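You operate a simulated robot arm through the tools that you are given. There is no shell and no other tool.

The job below is to be done with a simulated robot arm. You get a single attempt, and the scene is never put back.

## Task
Reset the post plate to mark nine, slide the wide block against it.
Fine: loosen its thumb nut first, tighten it after; don't lift the block; the rest stays.
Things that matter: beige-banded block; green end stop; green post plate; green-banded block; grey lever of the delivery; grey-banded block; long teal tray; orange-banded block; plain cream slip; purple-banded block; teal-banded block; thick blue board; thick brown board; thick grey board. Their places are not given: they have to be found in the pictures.

The check looks at the end state, three seconds after you hand in, the way a careful person would. Anything else that was tipped, shoved, dropped, spilled or broken makes it a failure.

## Robot
A 6-joint arm with a two-finger gripper, fixed in place. Base frame: the origin is at the foot of the arm, x ahead of it, y to its left, z up; the work surface is at about z = 0.415. Readings come in m, degrees, newtons and seconds.
Its first joint turns from -166.0 to 166.0 degrees. Payload 2.45 kg.
Tool frame: the origin (TCP) lies between the finger pads and is the grasp point; the fingertips stand 0.02 m ahead of it; z points along the fingers, y is the line along which they close. Largest opening 0.14 m; the body of the gripper starts 0.168 m behind the TCP.
Orientation is told as [roll, pitch, yaw] about the base's x, y, z axes, in that order, counted from this pose: with the fingers straight down and closing along the base's y, the tool's x points along the base's -x, its y along +y and its z along -z.

## Interface
- The arm moves only by the tool apply_moves. Its argument "moves" is a list of rows, each a list of 7 numbers: the closure, from 0 (fully open) to 1 (shut), then the shift along the tool's x, y, z in m, then the turn, a rotation vector about the tool's x, y, z in degrees. In form: [[claw, dx, dy, dz, wx, wy, wz], ...]. A call has 1 to 20 rows; each row shifts and turns the commanded pose from where the row before left it, along the tool's axes as they then stand. A row lasts 0.2 s, in which the tool goes at most 0.05 m and 8.6 degrees; a call with a longer step from one row to the next is refused whole, and so is a gripper value outside its range. Where a pose cannot be reached the arm comes as near as it can. A force on the tool above 90 N (or 10 N above the force at the start of the call, whichever is more), or a blocked arm, ends the call early, and 0.2 s more pass. The fingers move at their own pace (about 0.045 m/s each) and stop on an object; they squeeze with about 34 N. The grip force told is the motor's: it shows also when the fingers shut on nothing. Time passes only in rows, and 0.2 s behind the last, so rows that do not move let the fingers close. It gives the time, the measured TCP pose, the force on the tool (base axes), the opening and the grip force at its end, in the units of the frame above (readings bear some noise), with the torque about the TCP (base axes, N m) and any sound that the robot's microphone picked up.
- Cameras (640 x 400 px; columns grow to the right, rows downward): "scene" is fixed at [0.3984, -0.4986, 1.4501]; the picture's right is [-0.08, -1.00, 0.00], its down [-0.91, 0.08, -0.41] and it looks along [0.41, -0.04, -0.91] (base axes); focal length 291 px, centre (320, 200). "wrist" rides on the gripper at [0.078, 0.011, -0.209] in the tool frame; the picture's right is [-0.14, 0.99, 0.00], its down [-0.92, -0.13, -0.37] and it looks along [-0.36, -0.05, 0.93] (tool axes); focal length 280 px, centre (320, 200).
- capture(camera): a new picture of that camera. It takes no simulated time.
- probe_pixels(camera, pixels): for up to 12 pixels [column, row] of the newest picture of that camera ("zoom" is the newest enlarged one), the place [x, y, z] in the base frame of the surface seen there, good to about 0.002 m. It takes no simulated time.
- inspect(camera, box): a new picture of the part [left, top, right, bottom] of that camera's present view, enlarged. It takes no simulated time.
- finish_job(): hands the job in; it is judged then, once.

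Leave the gripper open and the arm clear of the work at the hand-in unless told otherwise.

The tools are called after ">>>" as name(argument=value, ...) on one line, values as JSON. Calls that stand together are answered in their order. apply_moves: Moves the arm, as the interface text tells. Its arguments: {"type":"object","properties":{"moves":{"type":"array"}},"required":["moves"]} The other tools are called the same way: capture (camera) takes a picture; probe_pixels (camera, pixels) gives the place of the surface under pixels of a picture; inspect (camera, box) takes an enlarged picture of a part of a camera's view; finish_job () hands the job in.

At the start:

```text
time: 0.0
eef_pos: [0.7892, -0.4972, 1.0228]
tool_rot: [0.0, -0.1, -0.1]
ft_force: [0.0, -0.5, 0.1]
moment: [-0.03, -0.01, 0.03]
grip_width: 0.1402
finger_force: 0.0
```

scene: 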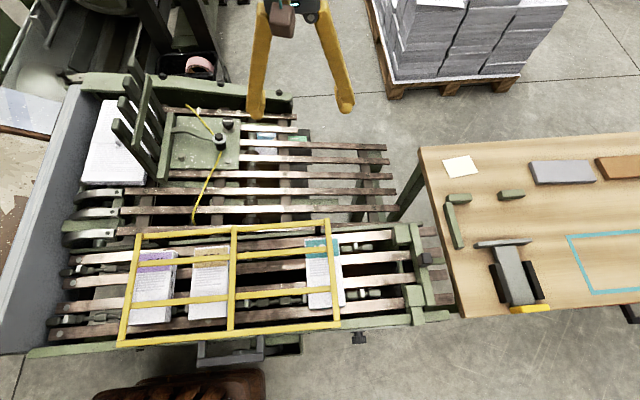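
wrist: 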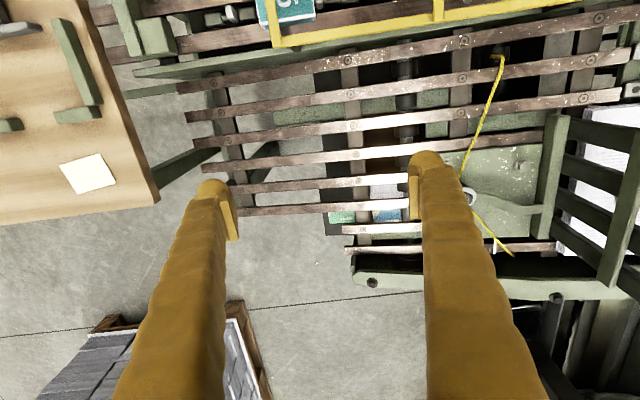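

The scene picture shows a paper machine with rails, a green plate with posts at around (190,145), a yellow cage with blocks, and a wooden table on the right. I'll enlarge several parts to find the post plate, its nut, the marks and the blocks.

>>> inspect(camera="scene", box=[60, 60, 320, 225])

>>> inspect(camera="scene", box=[420, 120, 640, 330])

>>> inspect(camera="scene", box=[30, 210, 460, 390])

```text
2.42 times, centred on (190, 142) of scene
```

zoom: 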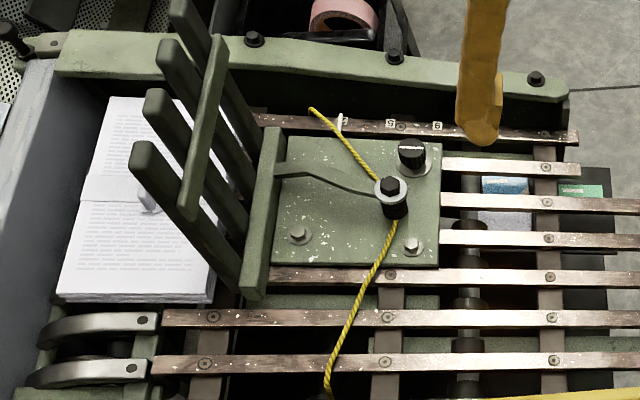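

```text
1.90 times, centred on (530, 225) of scene
```

zoom: 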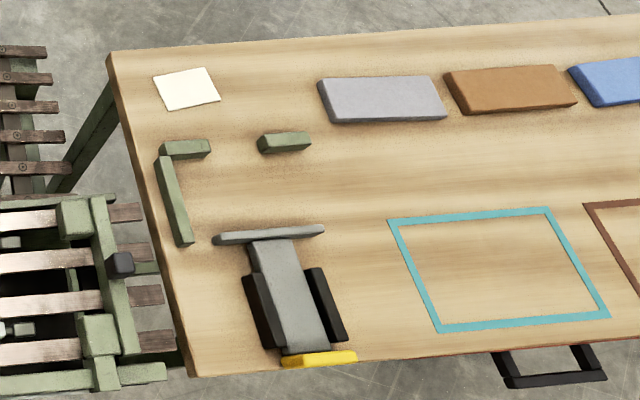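

```text
1.49 times, centred on (245, 300) of scene
```

zoom: 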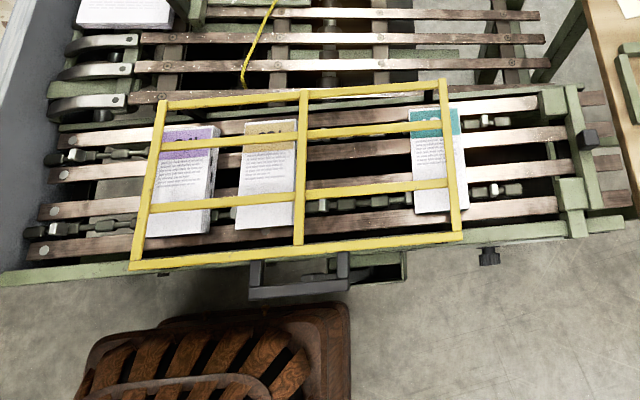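

The post plate seems to sit at zoom (360,195), with a black nut near (412,155) and number tiles on the rail behind it. I'll enlarge that spot further, then probe points on it.

>>> inspect(camera="scene", box=[180, 95, 260, 145])

>>> probe_pixels(camera="scene", pixels=[[228, 123], [220, 138], [185, 110], [201, 111], [222, 112], [238, 112], [180, 165], [236, 165], [115, 140], [168, 125], [165, 178], [120, 185]])

>>> inspect(camera="wrist", box=[320, 90, 640, 290])

```text
8.00 times, centred on (220, 120) of scene
```

zoom: 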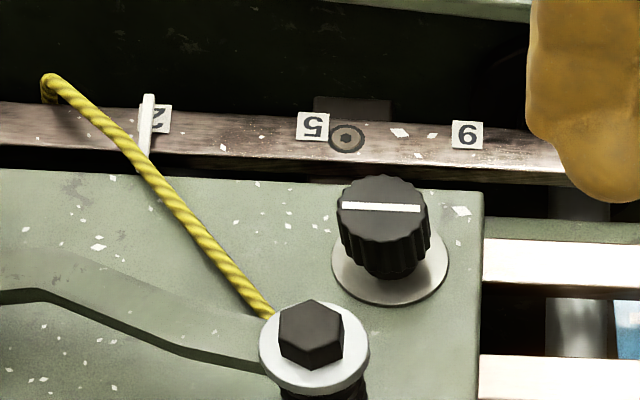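

```text
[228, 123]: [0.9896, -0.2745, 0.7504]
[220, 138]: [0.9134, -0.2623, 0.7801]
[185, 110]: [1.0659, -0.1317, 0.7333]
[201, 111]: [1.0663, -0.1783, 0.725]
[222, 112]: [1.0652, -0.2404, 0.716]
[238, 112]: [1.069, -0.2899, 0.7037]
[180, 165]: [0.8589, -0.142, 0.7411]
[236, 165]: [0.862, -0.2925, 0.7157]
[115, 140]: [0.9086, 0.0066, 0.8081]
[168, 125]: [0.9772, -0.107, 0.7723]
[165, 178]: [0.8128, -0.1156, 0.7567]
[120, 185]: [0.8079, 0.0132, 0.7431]
```

```text
2.00 times, centred on (480, 190) of wrist
```

zoom: 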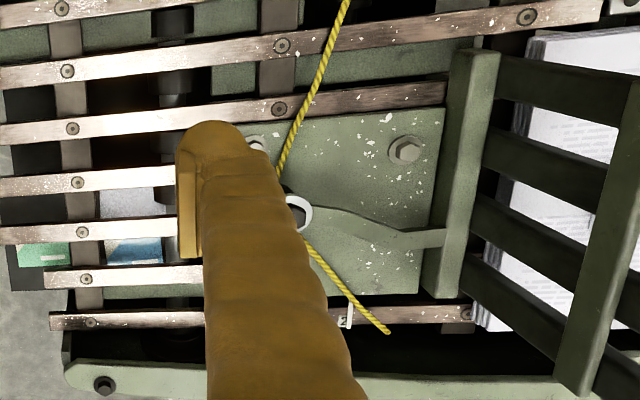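

The tiles read roughly "2", "5" and "6 or 9", and some look upside down, so I need to read them properly. First I'll probe more points: the table, the blocks under the yellow frame, the rails, and the things below the rails.

>>> probe_pixels(camera="scene", pixels=[[460, 167], [560, 172], [620, 168], [453, 222], [510, 195], [515, 270], [600, 260], [500, 243], [550, 220], [427, 258], [405, 235], [360, 337]])

>>> probe_pixels(camera="scene", pixels=[[155, 290], [210, 290], [322, 270], [180, 254], [285, 139], [295, 137], [265, 137], [265, 150], [104, 150], [125, 160], [300, 185], [230, 350]])

>>> inspect(camera="scene", box=[75, 80, 235, 200])

>>> inspect(camera="scene", box=[230, 110, 330, 172])

```text
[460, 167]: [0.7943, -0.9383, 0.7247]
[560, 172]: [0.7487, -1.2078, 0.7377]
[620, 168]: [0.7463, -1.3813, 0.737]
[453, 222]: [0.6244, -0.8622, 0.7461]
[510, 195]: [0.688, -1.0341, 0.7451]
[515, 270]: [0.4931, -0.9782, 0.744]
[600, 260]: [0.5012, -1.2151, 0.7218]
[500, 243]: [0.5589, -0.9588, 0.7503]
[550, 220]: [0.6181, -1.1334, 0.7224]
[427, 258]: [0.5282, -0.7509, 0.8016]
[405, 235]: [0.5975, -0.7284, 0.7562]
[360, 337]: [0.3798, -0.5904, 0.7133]
```

```text
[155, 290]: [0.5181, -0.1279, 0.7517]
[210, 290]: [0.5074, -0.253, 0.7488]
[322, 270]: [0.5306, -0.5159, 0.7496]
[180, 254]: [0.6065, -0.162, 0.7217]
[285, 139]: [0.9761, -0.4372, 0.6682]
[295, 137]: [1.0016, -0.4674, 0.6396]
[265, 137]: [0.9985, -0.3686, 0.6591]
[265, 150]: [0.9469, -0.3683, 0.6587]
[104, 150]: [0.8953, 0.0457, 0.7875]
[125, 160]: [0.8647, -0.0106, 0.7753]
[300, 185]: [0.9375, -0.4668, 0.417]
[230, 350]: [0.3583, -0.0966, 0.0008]
```

```text
3.33 times, centred on (155, 140) of scene
```

zoom: 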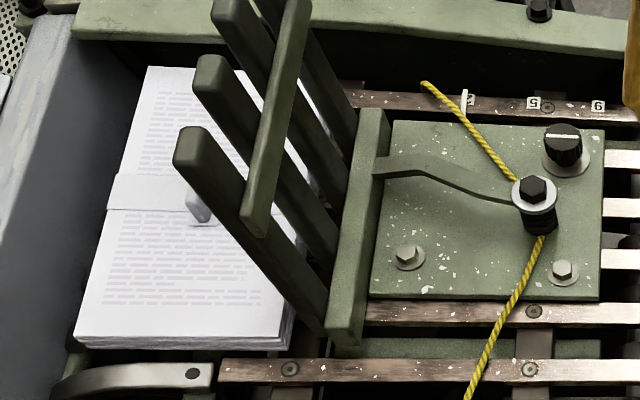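

```text
6.40 times, centred on (280, 141) of scene
```

zoom: 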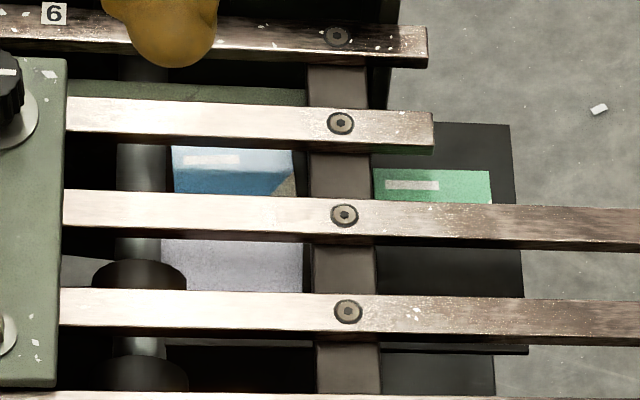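

The last tile could read 6 or 9, so I'll magnify each tile as far as I can. I'll also zoom on the grey item on the pile and the levers at left.

>>> inspect(camera="scene", box=[230, 105, 246, 115])

>>> inspect(camera="scene", box=[192, 104, 224, 124])

>>> inspect(camera="scene", box=[80, 90, 176, 150])

>>> inspect(camera="scene", box=[50, 180, 146, 240])

```text
16.00 times, centred on (238, 110) of scene
```

zoom: 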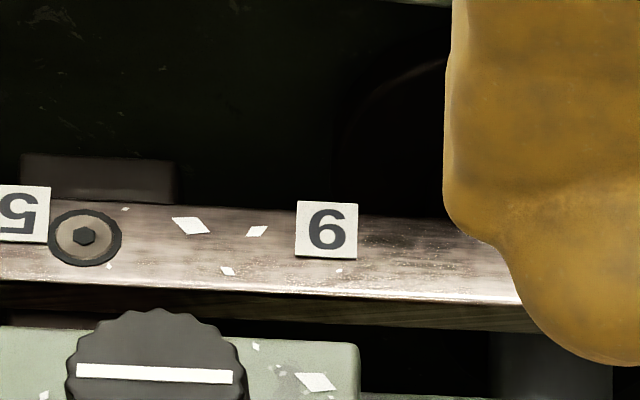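

```text
16.00 times, centred on (208, 114) of scene
```

zoom: 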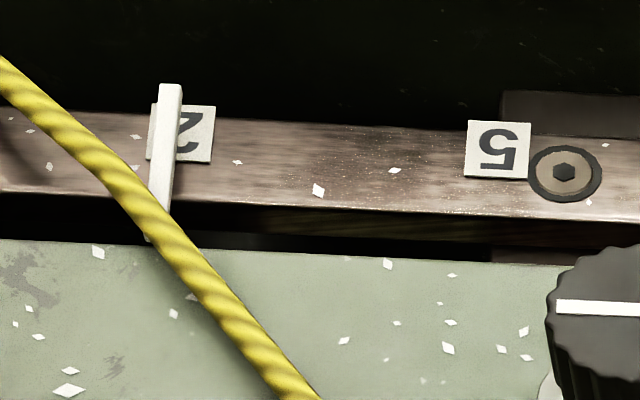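

```text
6.67 times, centred on (128, 120) of scene
```

zoom: 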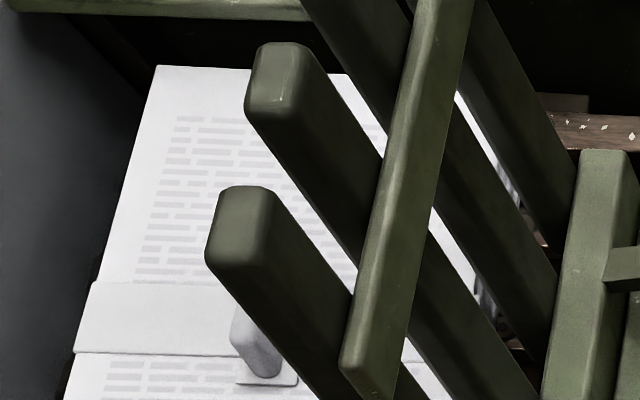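

```text
6.67 times, centred on (98, 210) of scene
```

zoom: 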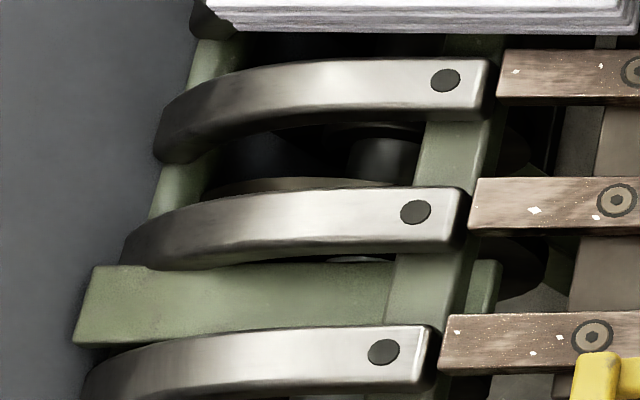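

The 5 and 2 are upside down in this view, so the third tile must be read right way up from the wrist camera. Before moving I'll probe the post tops, the pile surface and the cord for clearance.

>>> probe_pixels(camera="scene", pixels=[[122, 102], [134, 82], [117, 130], [140, 140], [157, 95], [90, 180], [100, 130], [110, 110], [135, 120], [95, 160], [131, 143], [110, 182]])

>>> probe_pixels(camera="scene", pixels=[[189, 107], [205, 125], [210, 165], [195, 215], [220, 133], [228, 120], [185, 130], [165, 150], [60, 150], [135, 240], [230, 240], [325, 225]])

```text
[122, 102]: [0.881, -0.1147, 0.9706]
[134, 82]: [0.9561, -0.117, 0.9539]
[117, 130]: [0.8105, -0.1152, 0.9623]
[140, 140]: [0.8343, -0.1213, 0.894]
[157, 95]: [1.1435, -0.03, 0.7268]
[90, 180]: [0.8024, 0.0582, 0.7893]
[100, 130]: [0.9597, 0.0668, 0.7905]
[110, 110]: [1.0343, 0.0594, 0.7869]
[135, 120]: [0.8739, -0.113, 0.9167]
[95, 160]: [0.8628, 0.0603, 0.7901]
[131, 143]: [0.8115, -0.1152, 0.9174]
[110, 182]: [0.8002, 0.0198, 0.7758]
```

```text
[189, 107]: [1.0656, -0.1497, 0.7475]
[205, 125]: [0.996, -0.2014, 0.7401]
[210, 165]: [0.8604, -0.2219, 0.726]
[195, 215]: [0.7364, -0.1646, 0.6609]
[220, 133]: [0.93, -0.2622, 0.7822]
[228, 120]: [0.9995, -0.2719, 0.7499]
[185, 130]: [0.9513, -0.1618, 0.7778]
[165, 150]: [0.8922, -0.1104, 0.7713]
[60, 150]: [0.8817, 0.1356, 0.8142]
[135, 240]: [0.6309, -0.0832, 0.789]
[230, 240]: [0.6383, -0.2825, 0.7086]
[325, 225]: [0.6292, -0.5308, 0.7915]
```

The posts stand upright at y≈-0.115 with tops at z≈0.97, and the pile beside them tops out near z≈0.79. Next I'll raise the tool slightly and move it +y to get the tiles between the fingers in the wrist view.

>>> apply_moves(moves=[[0, 0, 0.02, -0.04, 0, 0, 0], [0, 0, 0.04, -0.03, 0, 0, 0], [0, 0, 0.045, 0, 0, 0, 0], [0, 0, 0.045, 0, 0, 0, 0], [0, 0, 0.04, 0, 0, 0, 0], [0, 0, 0.03, 0, 0, 0, 0]])

>>> capture(camera="wrist")

>>> capture(camera="scene")

```text
time: 1.4
eef_pos: [0.7904, -0.2785, 1.0939]
tool_rot: [0.1, -0.1, 0.0]
ft_force: [0.6, -0.1, 0.1]
moment: [0.01, 0.0, 0.0]
grip_width: 0.1399
finger_force: 0.0
```

```text
taken
```

wrist: 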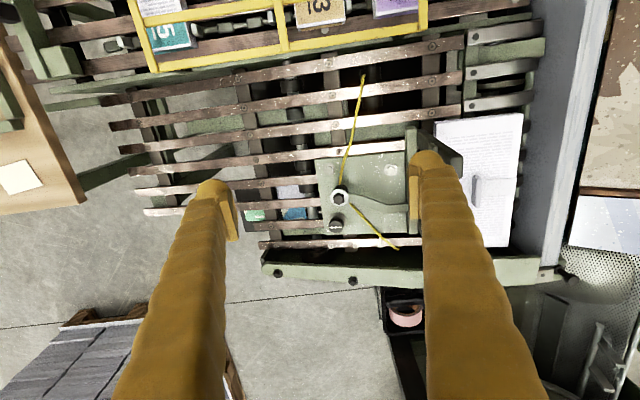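

```text
taken
```

scene: 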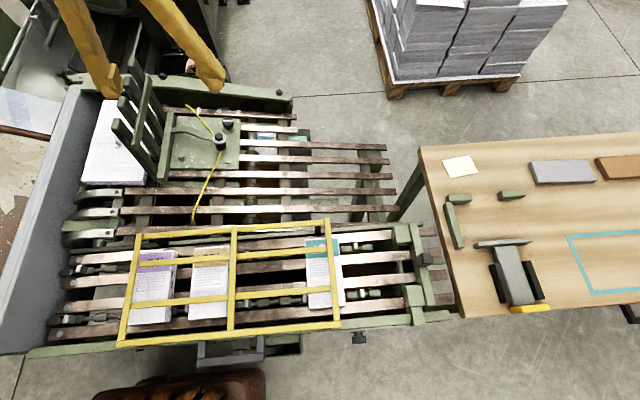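

The wrist view now has the tiles between the fingers, along the rail at about row 243. I'll enlarge the tiles, the pile and the area under the rails.

>>> inspect(camera="wrist", box=[250, 215, 410, 275])

>>> inspect(camera="wrist", box=[400, 100, 560, 270])

>>> inspect(camera="wrist", box=[100, 0, 440, 100])

>>> inspect(camera="wrist", box=[220, 160, 340, 240])

```text
4.00 times, centred on (330, 245) of wrist
```

zoom: 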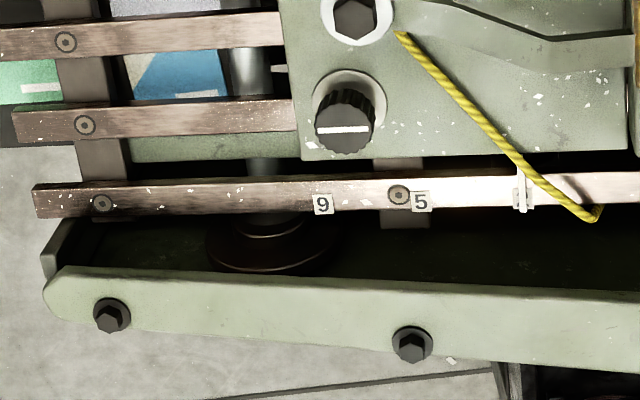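

```text
2.35 times, centred on (480, 185) of wrist
```

zoom: 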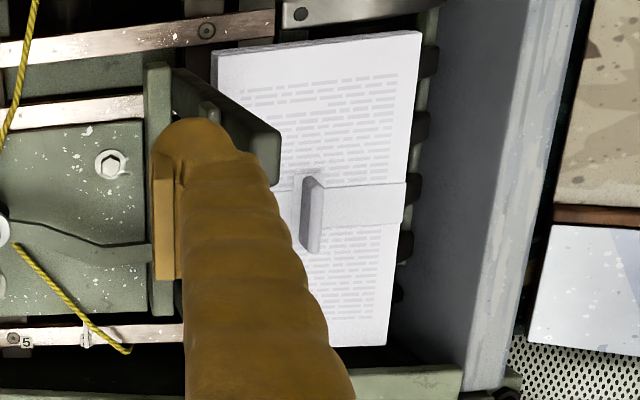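

```text
1.88 times, centred on (270, 50) of wrist
```

zoom: 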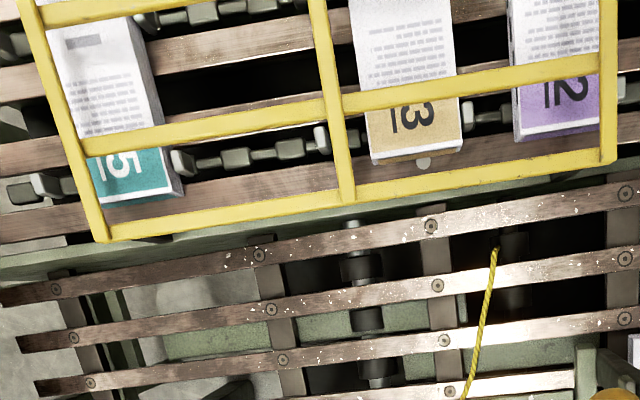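

```text
5.00 times, centred on (280, 200) of wrist
```

zoom: 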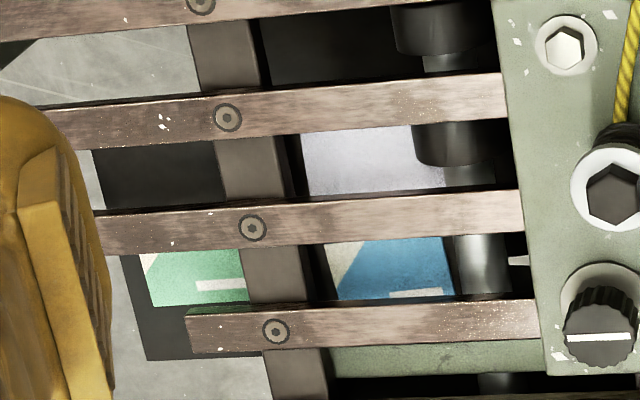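

Right way up, the tiles read 9 – 5 – 2, and the white pointer of the plate now stands on 2, so the mark nine is the rightmost tile in the scene view. I'll take a tight zoom here and probe the tiles, pointer and knob.

>>> inspect(camera="wrist", box=[310, 210, 406, 270])

```text
6.67 times, centred on (358, 240) of wrist
```

zoom: 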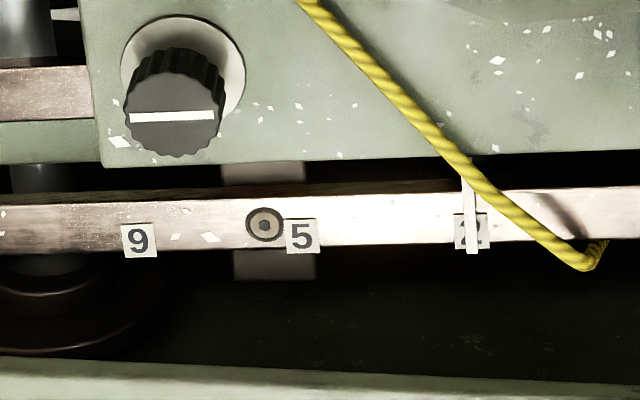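

>>> probe_pixels(camera="zoom", pixels=[[139, 240], [301, 236], [485, 232], [471, 250], [468, 190], [170, 122], [170, 85], [170, 150], [130, 120], [218, 120], [105, 160], [450, 170]])

>>> probe_pixels(camera="zoom", pixels=[[160, 25], [235, 60], [128, 60], [110, 100], [300, 100], [600, 120], [585, 265], [580, 215], [430, 130], [30, 240], [400, 220], [620, 225]])

```text
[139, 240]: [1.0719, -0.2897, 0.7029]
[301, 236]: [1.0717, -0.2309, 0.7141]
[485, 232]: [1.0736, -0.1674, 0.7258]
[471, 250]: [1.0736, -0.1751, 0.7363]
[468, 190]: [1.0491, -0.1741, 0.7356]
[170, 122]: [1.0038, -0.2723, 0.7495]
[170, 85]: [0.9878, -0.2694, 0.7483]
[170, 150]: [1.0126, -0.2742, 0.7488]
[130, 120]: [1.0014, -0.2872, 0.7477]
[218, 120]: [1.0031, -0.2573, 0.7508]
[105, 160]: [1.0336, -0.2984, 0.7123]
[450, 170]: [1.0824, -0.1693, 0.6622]
```

```text
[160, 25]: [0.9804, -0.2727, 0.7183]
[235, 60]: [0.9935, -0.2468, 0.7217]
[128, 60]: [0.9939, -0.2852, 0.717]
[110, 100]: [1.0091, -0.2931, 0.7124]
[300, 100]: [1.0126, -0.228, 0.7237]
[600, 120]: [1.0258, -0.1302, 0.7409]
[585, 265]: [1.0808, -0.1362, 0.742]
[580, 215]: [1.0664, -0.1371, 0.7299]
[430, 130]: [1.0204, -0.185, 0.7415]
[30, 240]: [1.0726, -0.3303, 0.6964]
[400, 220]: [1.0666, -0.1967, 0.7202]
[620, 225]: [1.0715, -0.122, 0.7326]
```

Measured: tile 9 is at y≈-0.290, tile 5 at -0.231 and the pointer at -0.175. The deck slopes about 10° down toward -y. The knurled black knob with the white line is at about (0.999,-0.272,0.75). Now I'll zoom on the pile with the grey tab and probe its corners and the tab.

>>> inspect(camera="wrist", box=[400, 100, 560, 270])

>>> probe_pixels(camera="zoom", pixels=[[225, 60], [410, 40], [380, 340], [310, 210], [318, 180], [316, 240], [303, 215], [350, 205], [395, 200], [215, 75], [420, 90], [330, 130]])

>>> probe_pixels(camera="zoom", pixels=[[270, 170], [260, 130], [180, 70], [160, 90], [205, 108], [275, 150], [205, 30], [300, 15], [425, 130], [480, 100], [540, 80], [400, 350]])

```text
2.35 times, centred on (480, 185) of wrist
```

zoom: 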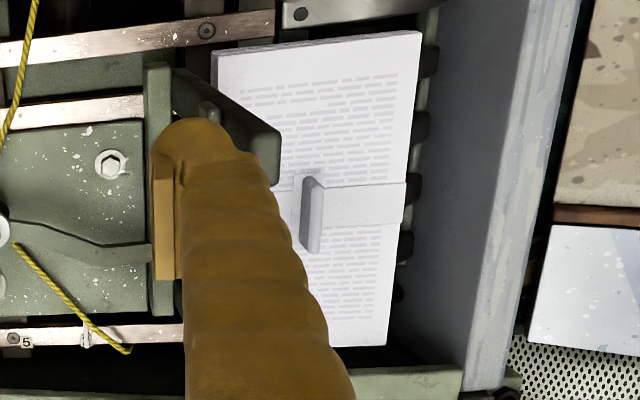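

```text
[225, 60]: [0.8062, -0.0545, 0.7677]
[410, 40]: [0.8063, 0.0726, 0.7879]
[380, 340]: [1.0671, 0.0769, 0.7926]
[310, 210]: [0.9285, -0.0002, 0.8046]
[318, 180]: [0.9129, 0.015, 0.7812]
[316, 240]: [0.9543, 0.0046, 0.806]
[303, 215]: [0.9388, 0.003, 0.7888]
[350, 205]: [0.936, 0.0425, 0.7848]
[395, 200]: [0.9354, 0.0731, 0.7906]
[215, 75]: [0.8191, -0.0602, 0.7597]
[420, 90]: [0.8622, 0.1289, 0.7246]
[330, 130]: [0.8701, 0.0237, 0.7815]
```

```text
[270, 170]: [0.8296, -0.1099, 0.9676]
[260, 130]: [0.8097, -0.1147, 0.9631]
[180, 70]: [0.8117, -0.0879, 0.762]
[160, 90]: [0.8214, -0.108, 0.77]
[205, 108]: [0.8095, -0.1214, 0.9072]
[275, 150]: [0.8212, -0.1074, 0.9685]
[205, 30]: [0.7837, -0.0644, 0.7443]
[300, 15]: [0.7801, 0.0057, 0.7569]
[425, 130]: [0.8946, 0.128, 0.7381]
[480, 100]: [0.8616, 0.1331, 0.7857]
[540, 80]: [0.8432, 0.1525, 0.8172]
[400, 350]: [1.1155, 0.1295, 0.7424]
```

The wide block's top spans x 0.80–1.07 and y -0.06–0.078, and a grey tab stands at about (0.934, 0.003, 0.80). The plate's flange is at y≈-0.088. Next I'll move out above the knob, narrow the fingers to about 0.05, and tilt 10° to match the sloping plate while checking reach.

>>> apply_moves(moves=[[0.3, -0.04, 0, 0, 0, 0, 0], [0.64, -0.04, 0, 0, 0, 0, 0], [0.64, -0.04, 0, 0, -5, 0, 0], [0.64, -0.04, 0, 0, -5, 0, 0], [0.64, -0.045, 0, 0, 0, 0, 0], [0.64, 0, 0, 0, 0, 0, 0], [0.64, 0, 0, 0, 0, 0, 0]])

>>> capture(camera="wrist")

>>> capture(camera="scene")

```text
time: 3.0
eef_pos: [0.9957, -0.2759, 1.0922]
tool_rot: [10.0, -0.2, 0.0]
ft_force: [-0.8, -0.4, -0.3]
moment: [-0.01, -0.03, -0.02]
grip_width: 0.0504
finger_force: 0.0
```

```text
taken
```

wrist: 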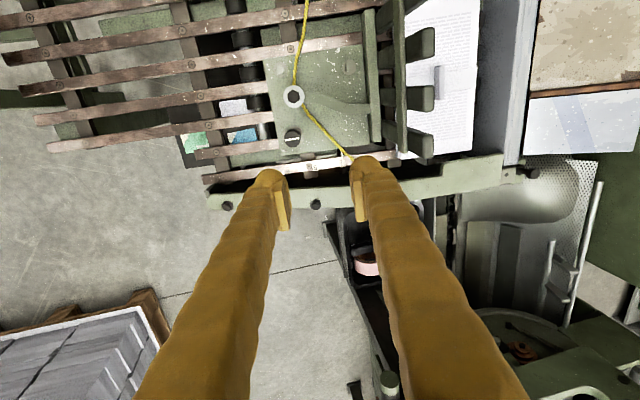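

```text
taken
```

scene: 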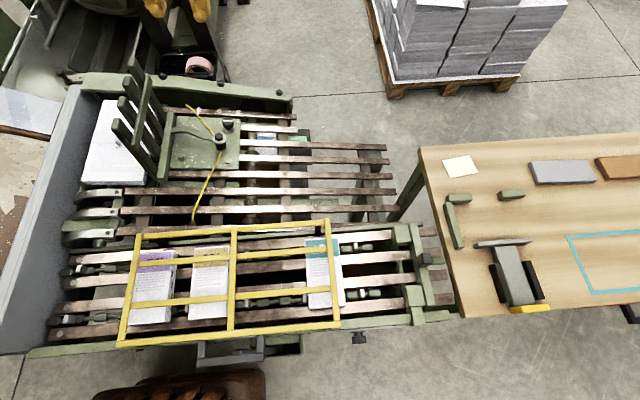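

Reach is fine here with roll at 10°. I'll zoom in on the plate, knob and tab from this viewpoint.

>>> inspect(camera="wrist", box=[230, 60, 390, 180])

>>> inspect(camera="wrist", box=[260, 100, 350, 180])

>>> inspect(camera="wrist", box=[350, 0, 510, 170])

```text
3.33 times, centred on (310, 120) of wrist
```

zoom: 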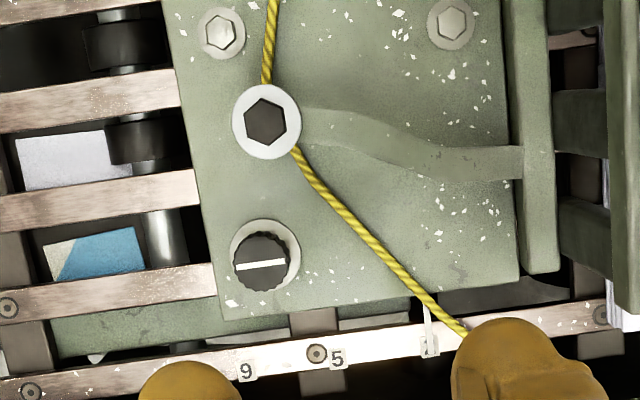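

```text
5.00 times, centred on (305, 140) of wrist
```

zoom: 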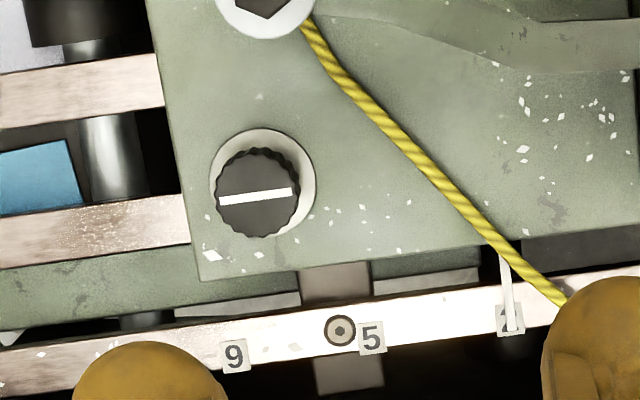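

```text
2.35 times, centred on (430, 85) of wrist
```

zoom: 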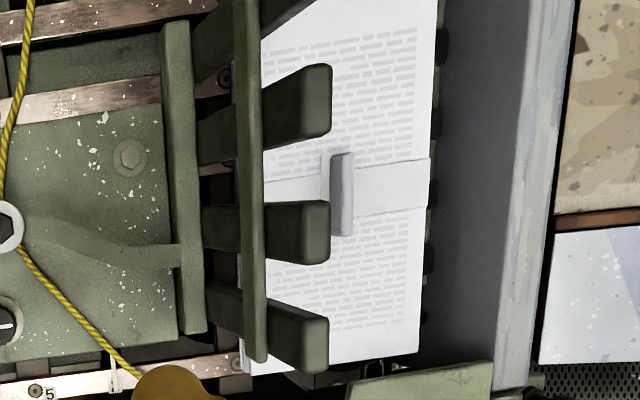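

I'll re-zoom on the knob and probe its top, edges and the washer to fix the axis precisely.

>>> inspect(camera="wrist", box=[280, 118, 312, 150])

```text
12.50 times, centred on (296, 134) of wrist
```

zoom: 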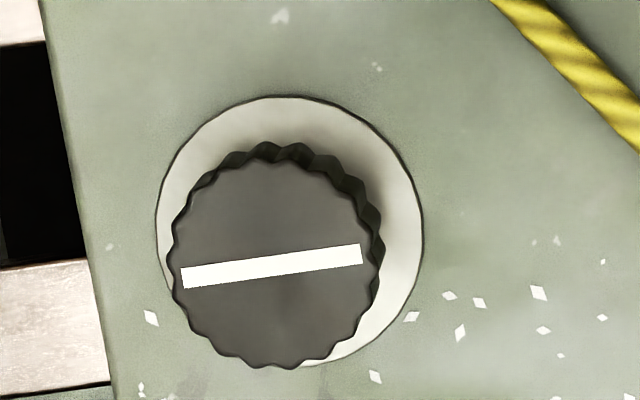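

>>> probe_pixels(camera="zoom", pixels=[[272, 266], [272, 180], [265, 350], [185, 276], [360, 256], [272, 300], [290, 110], [400, 260], [165, 220], [340, 345], [500, 200], [480, 300]])

```text
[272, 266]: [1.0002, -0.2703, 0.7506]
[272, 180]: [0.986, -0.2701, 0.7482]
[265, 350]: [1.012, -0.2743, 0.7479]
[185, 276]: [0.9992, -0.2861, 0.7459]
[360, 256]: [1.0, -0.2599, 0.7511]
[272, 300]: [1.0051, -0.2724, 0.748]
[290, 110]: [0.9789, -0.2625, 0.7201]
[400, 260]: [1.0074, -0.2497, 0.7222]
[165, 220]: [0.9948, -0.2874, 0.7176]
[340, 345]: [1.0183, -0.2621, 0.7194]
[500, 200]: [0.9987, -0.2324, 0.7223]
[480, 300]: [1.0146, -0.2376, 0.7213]
```

The knob top centre is at (1.000,-0.2725,0.749), its diameter is about 0.032, and the washer lies at z≈0.720. I'll descend along the tilted tool axis to a standoff about 8 cm above the grasp point and look again.

>>> apply_moves(moves=[[0.64, -0.0043, -0.02, 0.03, 0, 0, 0], [0.64, 0, -0.02, 0.04, 0, 0, 0], [0.64, 0, -0.0164, 0.04, 0, 0, 0], [0.64, 0, 0, 0.045, 0, 0, 0], [0.64, 0, 0, 0.045, 0, 0, 0], [0.64, 0, 0, 0.043, 0, 0, 0], [0.64, 0, 0, 0.02, 0, 0, 0], [0.64, 0, 0, 0, 0, 0, 0]])

>>> capture(camera="wrist")

>>> capture(camera="scene")

```text
time: 4.8
eef_pos: [0.9993, -0.2879, 0.8236]
tool_rot: [10.0, -0.1, 0.0]
ft_force: [-0.4, -0.2, -1.0]
moment: [-0.03, -0.02, 0.03]
grip_width: 0.0504
finger_force: 0.0
```

```text
taken
```

wrist: 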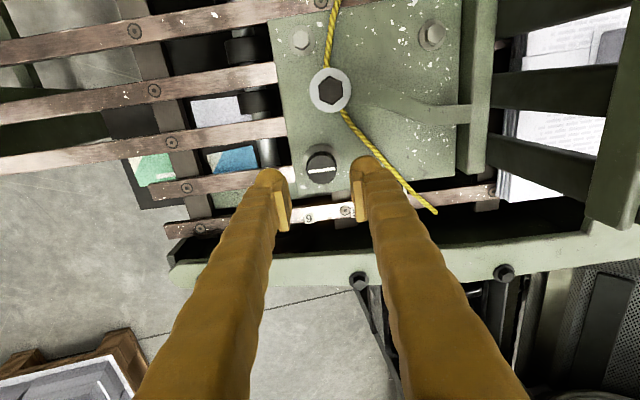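

```text
taken
```

scene: 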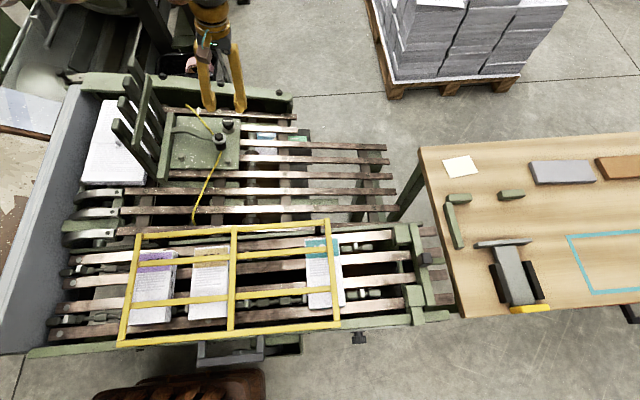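

The standoff position is good. To keep the fingers away from the yellow cord and leave room to turn counter-clockwise, I'll turn the tool 50° clockwise, narrow the opening to 0.044, and check the alignment before descending.

>>> apply_moves(moves=[[0.686, -0.0007, 0.002, 0, 0, 0, 0], [0.686, 0, 0, 0, 0, 0, 8.4], [0.686, 0, 0, 0, 0, 0, 8.4], [0.686, 0, 0, 0, 0, 0, 8.4], [0.686, 0, 0, 0, 0, 0, 8.4], [0.686, 0, 0, 0, 0, 0, 8.4], [0.686, 0, 0, 0, 0, 0, 8], [0.686, 0, 0, 0.03, 0, 0, 0], [0.686, 0, 0, 0, 0, 0, 0]])

>>> capture(camera="wrist")

>>> inspect(camera="scene", box=[150, 50, 310, 170])

```text
time: 6.8
eef_pos: [1.0004, -0.2794, 0.7952]
tool_rot: [6.5, 7.6, -49.6]
ft_force: [0.4, 0.3, 0.2]
moment: [0.0, 0.02, 0.01]
grip_width: 0.044
finger_force: 0.1
```

```text
taken
```

wrist: 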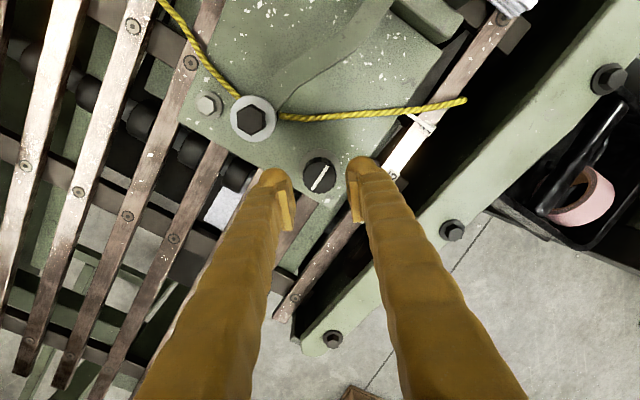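

```text
3.33 times, centred on (230, 110) of scene
```

zoom: 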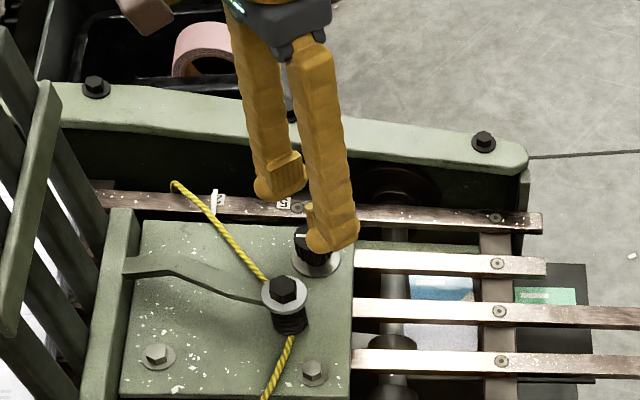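

The fingers straddle the knob parallel to the cord. I'll descend the remaining 5 cm slowly and verify before closing.

>>> apply_moves(moves=[[0.686, 0, 0, 0.02, 0, 0, 0], [0.686, 0, 0, 0.018, 0, 0, 0], [0.686, 0, 0, 0.011, 0, 0, 0], [0.686, 0, 0, 0, 0, 0, 0]])

>>> capture(camera="wrist")

>>> inspect(camera="scene", box=[190, 80, 270, 150])

```text
time: 7.8
eef_pos: [1.0006, -0.2718, 0.746]
tool_rot: [6.5, 7.6, -49.7]
ft_force: [0.5, -0.7, 0.2]
moment: [0.0, 0.01, 0.0]
grip_width: 0.0442
finger_force: 0.0
```

```text
taken
```

wrist: 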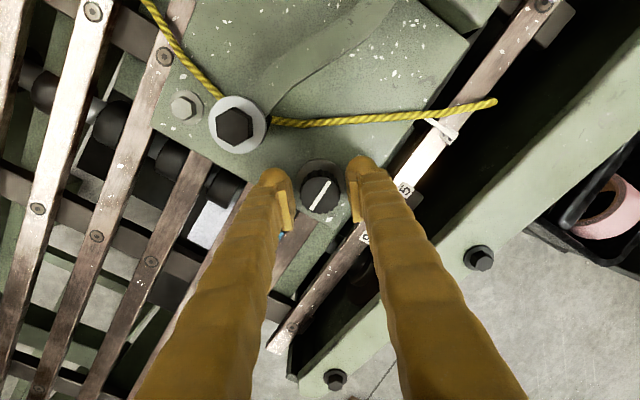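

```text
5.71 times, centred on (230, 115) of scene
```

zoom: 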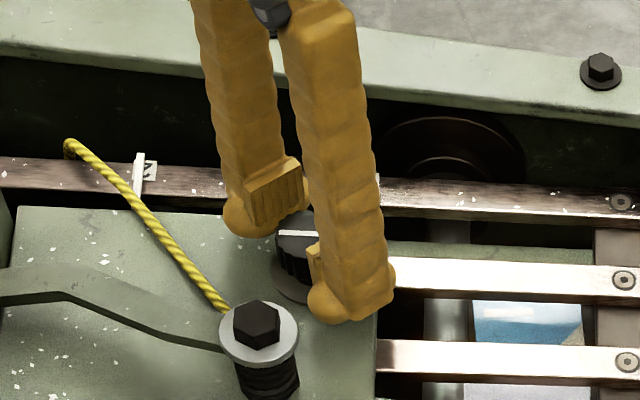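

The knob sits between the pads and nothing touches. I'll close on it now and hold still.

>>> apply_moves(moves=[[1, 0, 0, 0, 0, 0, 0], [1, 0, 0, 0, 0, 0, 0], [1, 0, 0, 0, 0, 0, 0], [1, 0, 0, 0, 0, 0, 0]])

>>> inspect(camera="wrist", box=[260, 130, 400, 240])

```text
time: 8.8
eef_pos: [0.9994, -0.2713, 0.7474]
tool_rot: [6.5, 7.6, -49.6]
ft_force: [4.0, -0.3, -2.0]
moment: [-0.02, -0.02, 0.0]
grip_width: 0.0327
finger_force: 44.9
```

```text
3.64 times, centred on (330, 185) of wrist
```

zoom: 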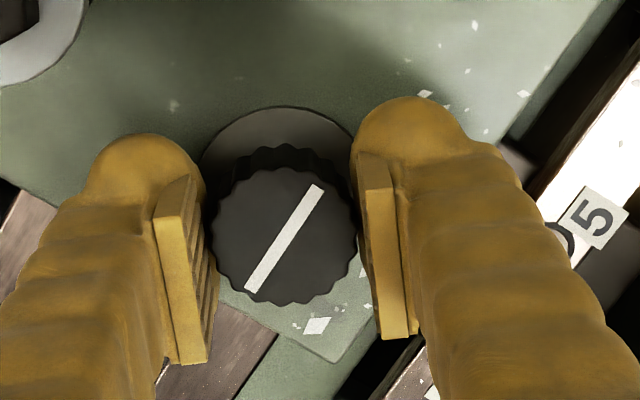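

The knob is gripped at 0.0327 m. I'll turn counter-clockwise seen from above (negative about tool z) by a small amount first and watch the torque.

>>> apply_moves(moves=[[1, 0, 0, 0, 0, 0, -4], [1, 0, 0, 0, 0, 0, -4], [1, 0, 0, 0, 0, 0, -4], [1, 0, 0, 0, 0, 0, -4]])

>>> inspect(camera="wrist", box=[260, 130, 400, 240])

```text
time: 9.8
eef_pos: [1.0003, -0.2714, 0.7473]
tool_rot: [8.5, 5.3, -33.7]
ft_force: [5.9, -9.5, 3.3]
moment: [0.01, 0.12, -0.02]
grip_width: 0.0323
finger_force: 45.2
```

```text
3.64 times, centred on (330, 185) of wrist
```

zoom: 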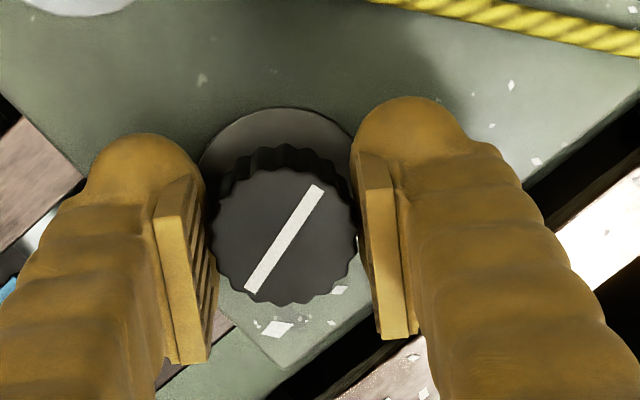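

The knob turned along with the fingers and resistance is low. I'll continue loosening by another 64°.

>>> apply_moves(moves=[[1, 0, 0, 0, 0, 0, -8], [1, 0, 0, 0, 0, 0, -8], [1, 0, 0, 0, 0, 0, -8], [1, 0, 0, 0, 0, 0, -8], [1, 0, 0, 0, 0, 0, -8], [1, 0, 0, 0, 0, 0, -8], [1, 0, 0, 0, 0, 0, -8], [1, 0, 0, 0, 0, 0, -8]])

>>> inspect(camera="wrist", box=[260, 130, 400, 240])

>>> inspect(camera="scene", box=[150, 50, 310, 170])

```text
time: 11.6
eef_pos: [1.0003, -0.2723, 0.746]
tool_rot: [8.6, -5.1, 29.7]
ft_force: [12.9, -19.7, 13.2]
moment: [-0.24, -0.04, 0.0]
grip_width: 0.0323
finger_force: 45.1
```

```text
3.64 times, centred on (330, 185) of wrist
```

zoom: 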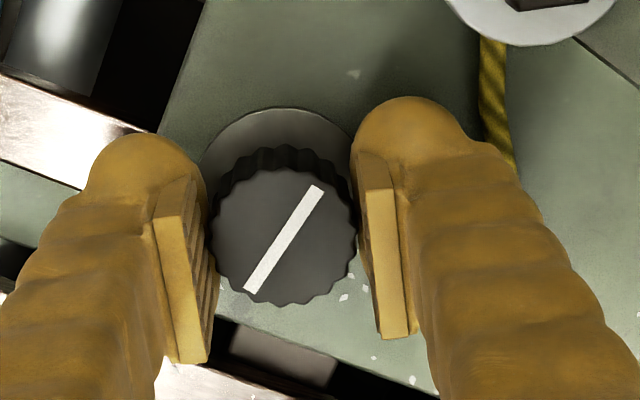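

```text
3.33 times, centred on (230, 110) of scene
```

zoom: 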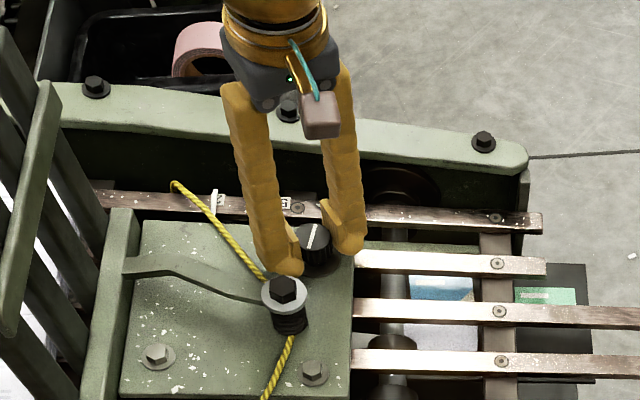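

80° are done and the line on the knob followed. There's a little side load from a 1–2 mm off-centre grip, so I'll relieve it and turn on by another 60°.

>>> apply_moves(moves=[[1, 0, -0.0015, -0.0005, 0, 0, 0], [1, 0, 0, 0, 0, 0, -6], [1, 0, 0, 0, 0, 0, -6], [1, 0, 0, 0, 0, 0, -6], [1, 0, 0, 0, 0, 0, -6], [1, 0, 0, 0, 0, 0, -6]])

>>> inspect(camera="wrist", box=[240, 100, 420, 240])

```text
time: 13.0
eef_pos: [1.0015, -0.2733, 0.7455]
tool_rot: [5.0, -8.7, 59.7]
ft_force: [-3.5, 2.5, -3.3]
moment: [0.11, 0.07, -0.48]
grip_width: 0.0322
finger_force: 44.6
```

```text
2.86 times, centred on (330, 170) of wrist
```

zoom: 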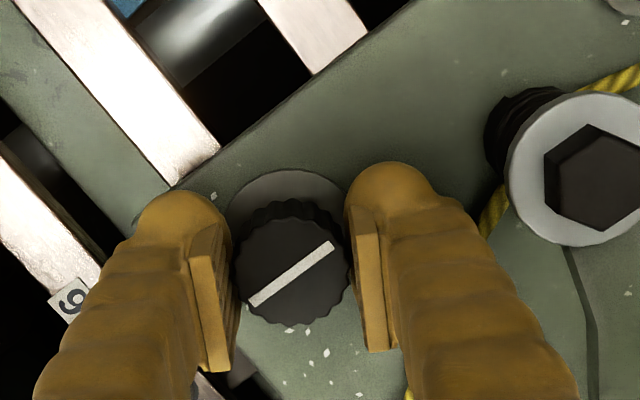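

The torque rose to 0.48 Nm and the white line lagged the fingers by about 20°, so the nut reached its loose end after roughly 90°. I'll back off a few degrees to relax, then test sliding the plate 1 cm down-slope (-y) while holding the nut.

>>> apply_moves(moves=[[1, 0, 0, 0, 0, 0, 3], [1, 0, 0, 0, 0, 0, 0], [1, 0.0046, -0.0021, 0, 0, 0, 0], [1, 0.0046, -0.0021, 0, 0, 0, 0], [1, 0, 0, 0, 0, 0, 0]])

>>> inspect(camera="scene", box=[150, 50, 310, 170])

>>> inspect(camera="scene", box=[192, 104, 224, 124])

```text
time: 14.2
eef_pos: [0.9998, -0.2833, 0.746]
tool_rot: [5.4, -8.4, 56.6]
ft_force: [32.0, 5.3, -26.5]
moment: [0.13, -0.17, -0.03]
grip_width: 0.0324
finger_force: 44.8
```

```text
3.33 times, centred on (230, 110) of scene
```

zoom: 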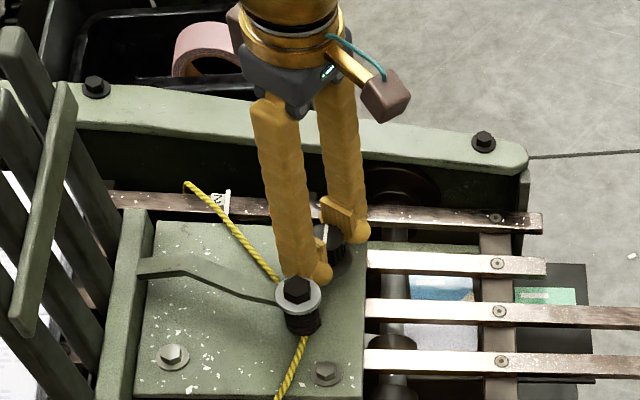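

```text
16.00 times, centred on (208, 114) of scene
```

zoom: 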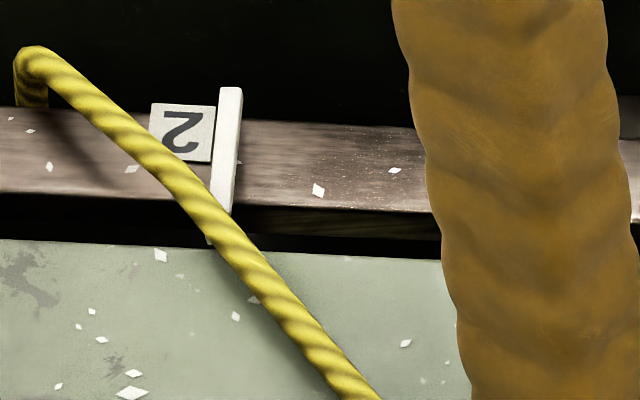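

The plate slid 1 cm with the nut, and its pointer is leaving the 2. My step was slightly off-axis (32 N in x), so I'll correct by 1.5 mm and re-read before continuing.

>>> apply_moves(moves=[[1, -0.0008, -0.0012, 0.001, 0, 0, 0], [1, 0, 0, 0, 0, 0, 0]])

```text
time: 14.8
eef_pos: [1.0002, -0.2831, 0.7452]
tool_rot: [5.4, -8.4, 56.7]
ft_force: [5.5, 1.2, 0.7]
moment: [0.06, -0.03, -0.01]
grip_width: 0.0324
finger_force: 44.9
```

Forces are near zero now. I'll slide the plate further down-slope along the rail, 8 cm in 1 cm rows.

>>> apply_moves(moves=[[1, 0.0084, -0.00545, 0, 0, 0, 0], [1, 0.0084, -0.00545, 0, 0, 0, 0], [1, 0.0084, -0.00545, 0, 0, 0, 0], [1, 0.0084, -0.00545, 0, 0, 0, 0], [1, 0, 0, 0, 0, 0, 0]])

>>> inspect(camera="scene", box=[150, 50, 310, 170])

```text
time: 16.0
eef_pos: [1.0008, -0.3222, 0.7388]
tool_rot: [5.5, -8.3, 56.6]
ft_force: [-37.7, -5.4, 23.7]
moment: [0.05, 0.58, 0.09]
grip_width: 0.0327
finger_force: 45.3
```

```text
3.33 times, centred on (230, 110) of scene
```

zoom: 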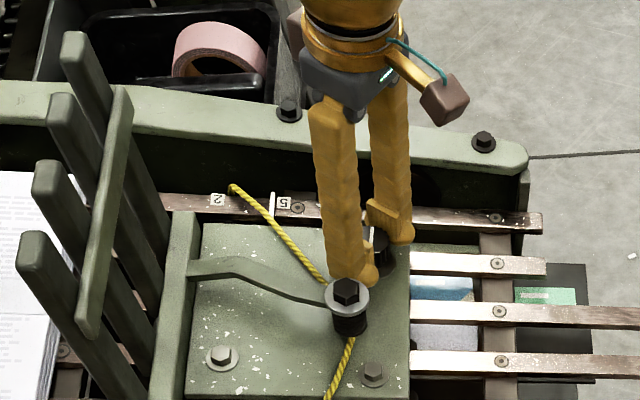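

The pointer now stands just before tile 5 and the plate slides freely. A small side load built up (-38 N in x), so I'll relieve it with a slight correction and go on.

>>> apply_moves(moves=[[1, 0.001, 0.0015, -0.001, 0, 0, 0], [1, 0, 0, 0, 0, 0, 0]])

```text
time: 16.6
eef_pos: [1.0, -0.3221, 0.7371]
tool_rot: [5.3, -8.4, 56.6]
ft_force: [3.3, -8.7, 3.8]
moment: [-0.2, -0.05, 0.0]
grip_width: 0.0325
finger_force: 45.6
```

Load is back near zero. I'll continue another 3 cm with the slight direction correction.

>>> apply_moves(moves=[[1, 0.0085, -0.0053, 0, 0, 0, 0], [1, 0.0085, -0.0053, 0, 0, 0, 0], [1, 0.0085, -0.0053, 0, 0, 0, 0], [1, 0, 0, 0, 0, 0, 0]])

>>> inspect(camera="scene", box=[150, 50, 310, 170])

>>> capture(camera="wrist")

```text
time: 17.6
eef_pos: [1.0, -0.3521, 0.7323]
tool_rot: [5.3, -8.3, 56.6]
ft_force: [48.7, -1.0, -6.2]
moment: [0.26, -0.57, -0.05]
grip_width: 0.0329
finger_force: 45.0
```

```text
3.33 times, centred on (230, 110) of scene
```

zoom: 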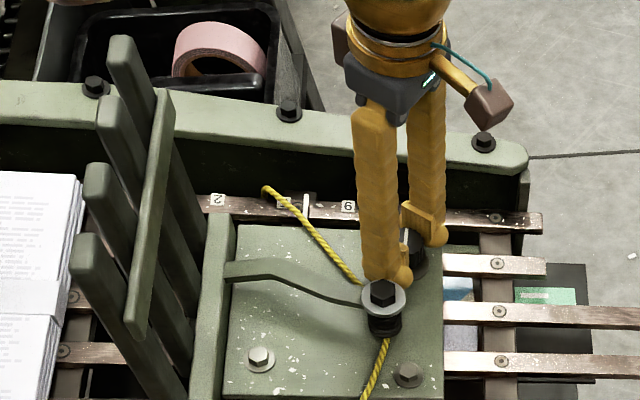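

```text
taken
```

wrist: 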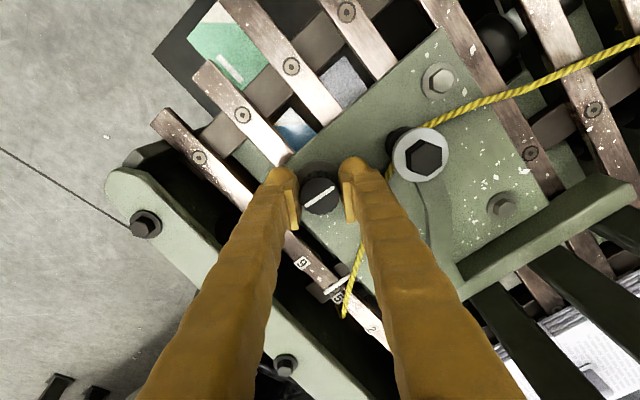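

The pointer has passed 5 and 9 is ahead. I'll relieve the x load and then probe pointer against tile 9.

>>> apply_moves(moves=[[1, -0.0006, -0.0009, 0, 0, 0, 0], [1, 0, 0, 0, 0, 0, 0]])

>>> inspect(camera="wrist", box=[280, 240, 360, 310])

```text
time: 18.2
eef_pos: [0.9985, -0.3517, 0.7335]
tool_rot: [5.4, -8.5, 56.6]
ft_force: [45.8, -6.4, -7.6]
moment: [-0.22, -0.36, -0.05]
grip_width: 0.0328
finger_force: 45.6
```

```text
5.71 times, centred on (320, 275) of wrist
```

zoom: 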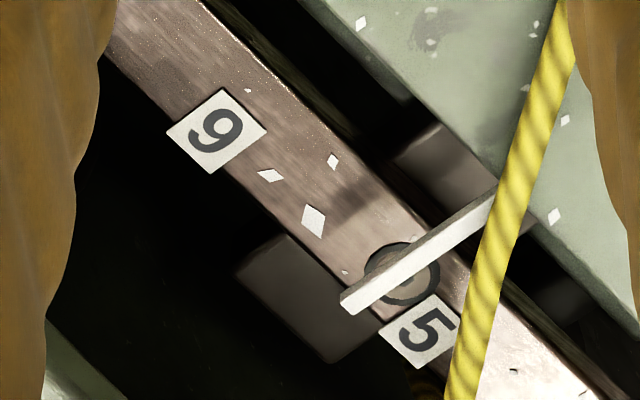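

The x load (+46 N) did not ease when I commanded +x, so the arm is probably at its reach limit with this tilt. I'll open the fingers slightly around the nut, still caging it, and see whether the plate stays put and where the arm actually can go.

>>> apply_moves(moves=[[0.7, 0, 0, 0, 0, 0, 0], [0.7, 0, 0, 0, 0, 0, 0], [0.7, 0, 0, 0, 0, 0, 0]])

>>> capture(camera="wrist")

>>> inspect(camera="wrist", box=[280, 150, 370, 310])

```text
time: 19.0
eef_pos: [0.9995, -0.3499, 0.7333]
tool_rot: [5.4, -8.4, 56.6]
ft_force: [-1.1, 0.0, -0.5]
moment: [-0.04, -0.02, -0.01]
grip_width: 0.0421
finger_force: 0.0
```

```text
taken
```

wrist: 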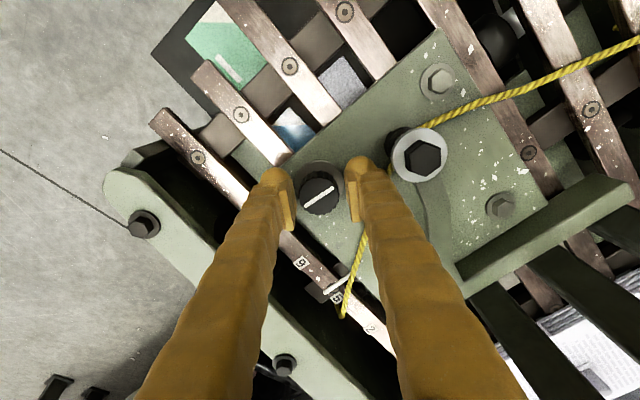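

```text
2.50 times, centred on (325, 230) of wrist
```

zoom: 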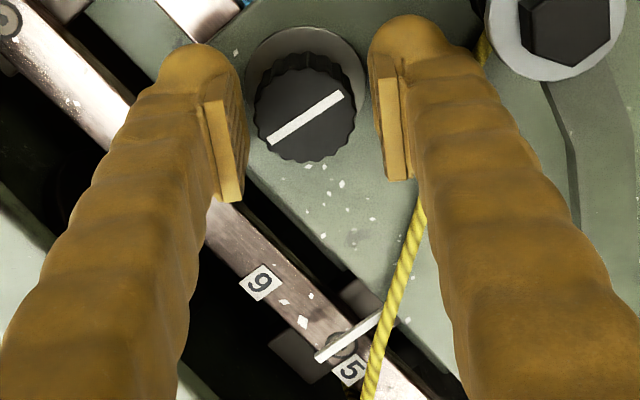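

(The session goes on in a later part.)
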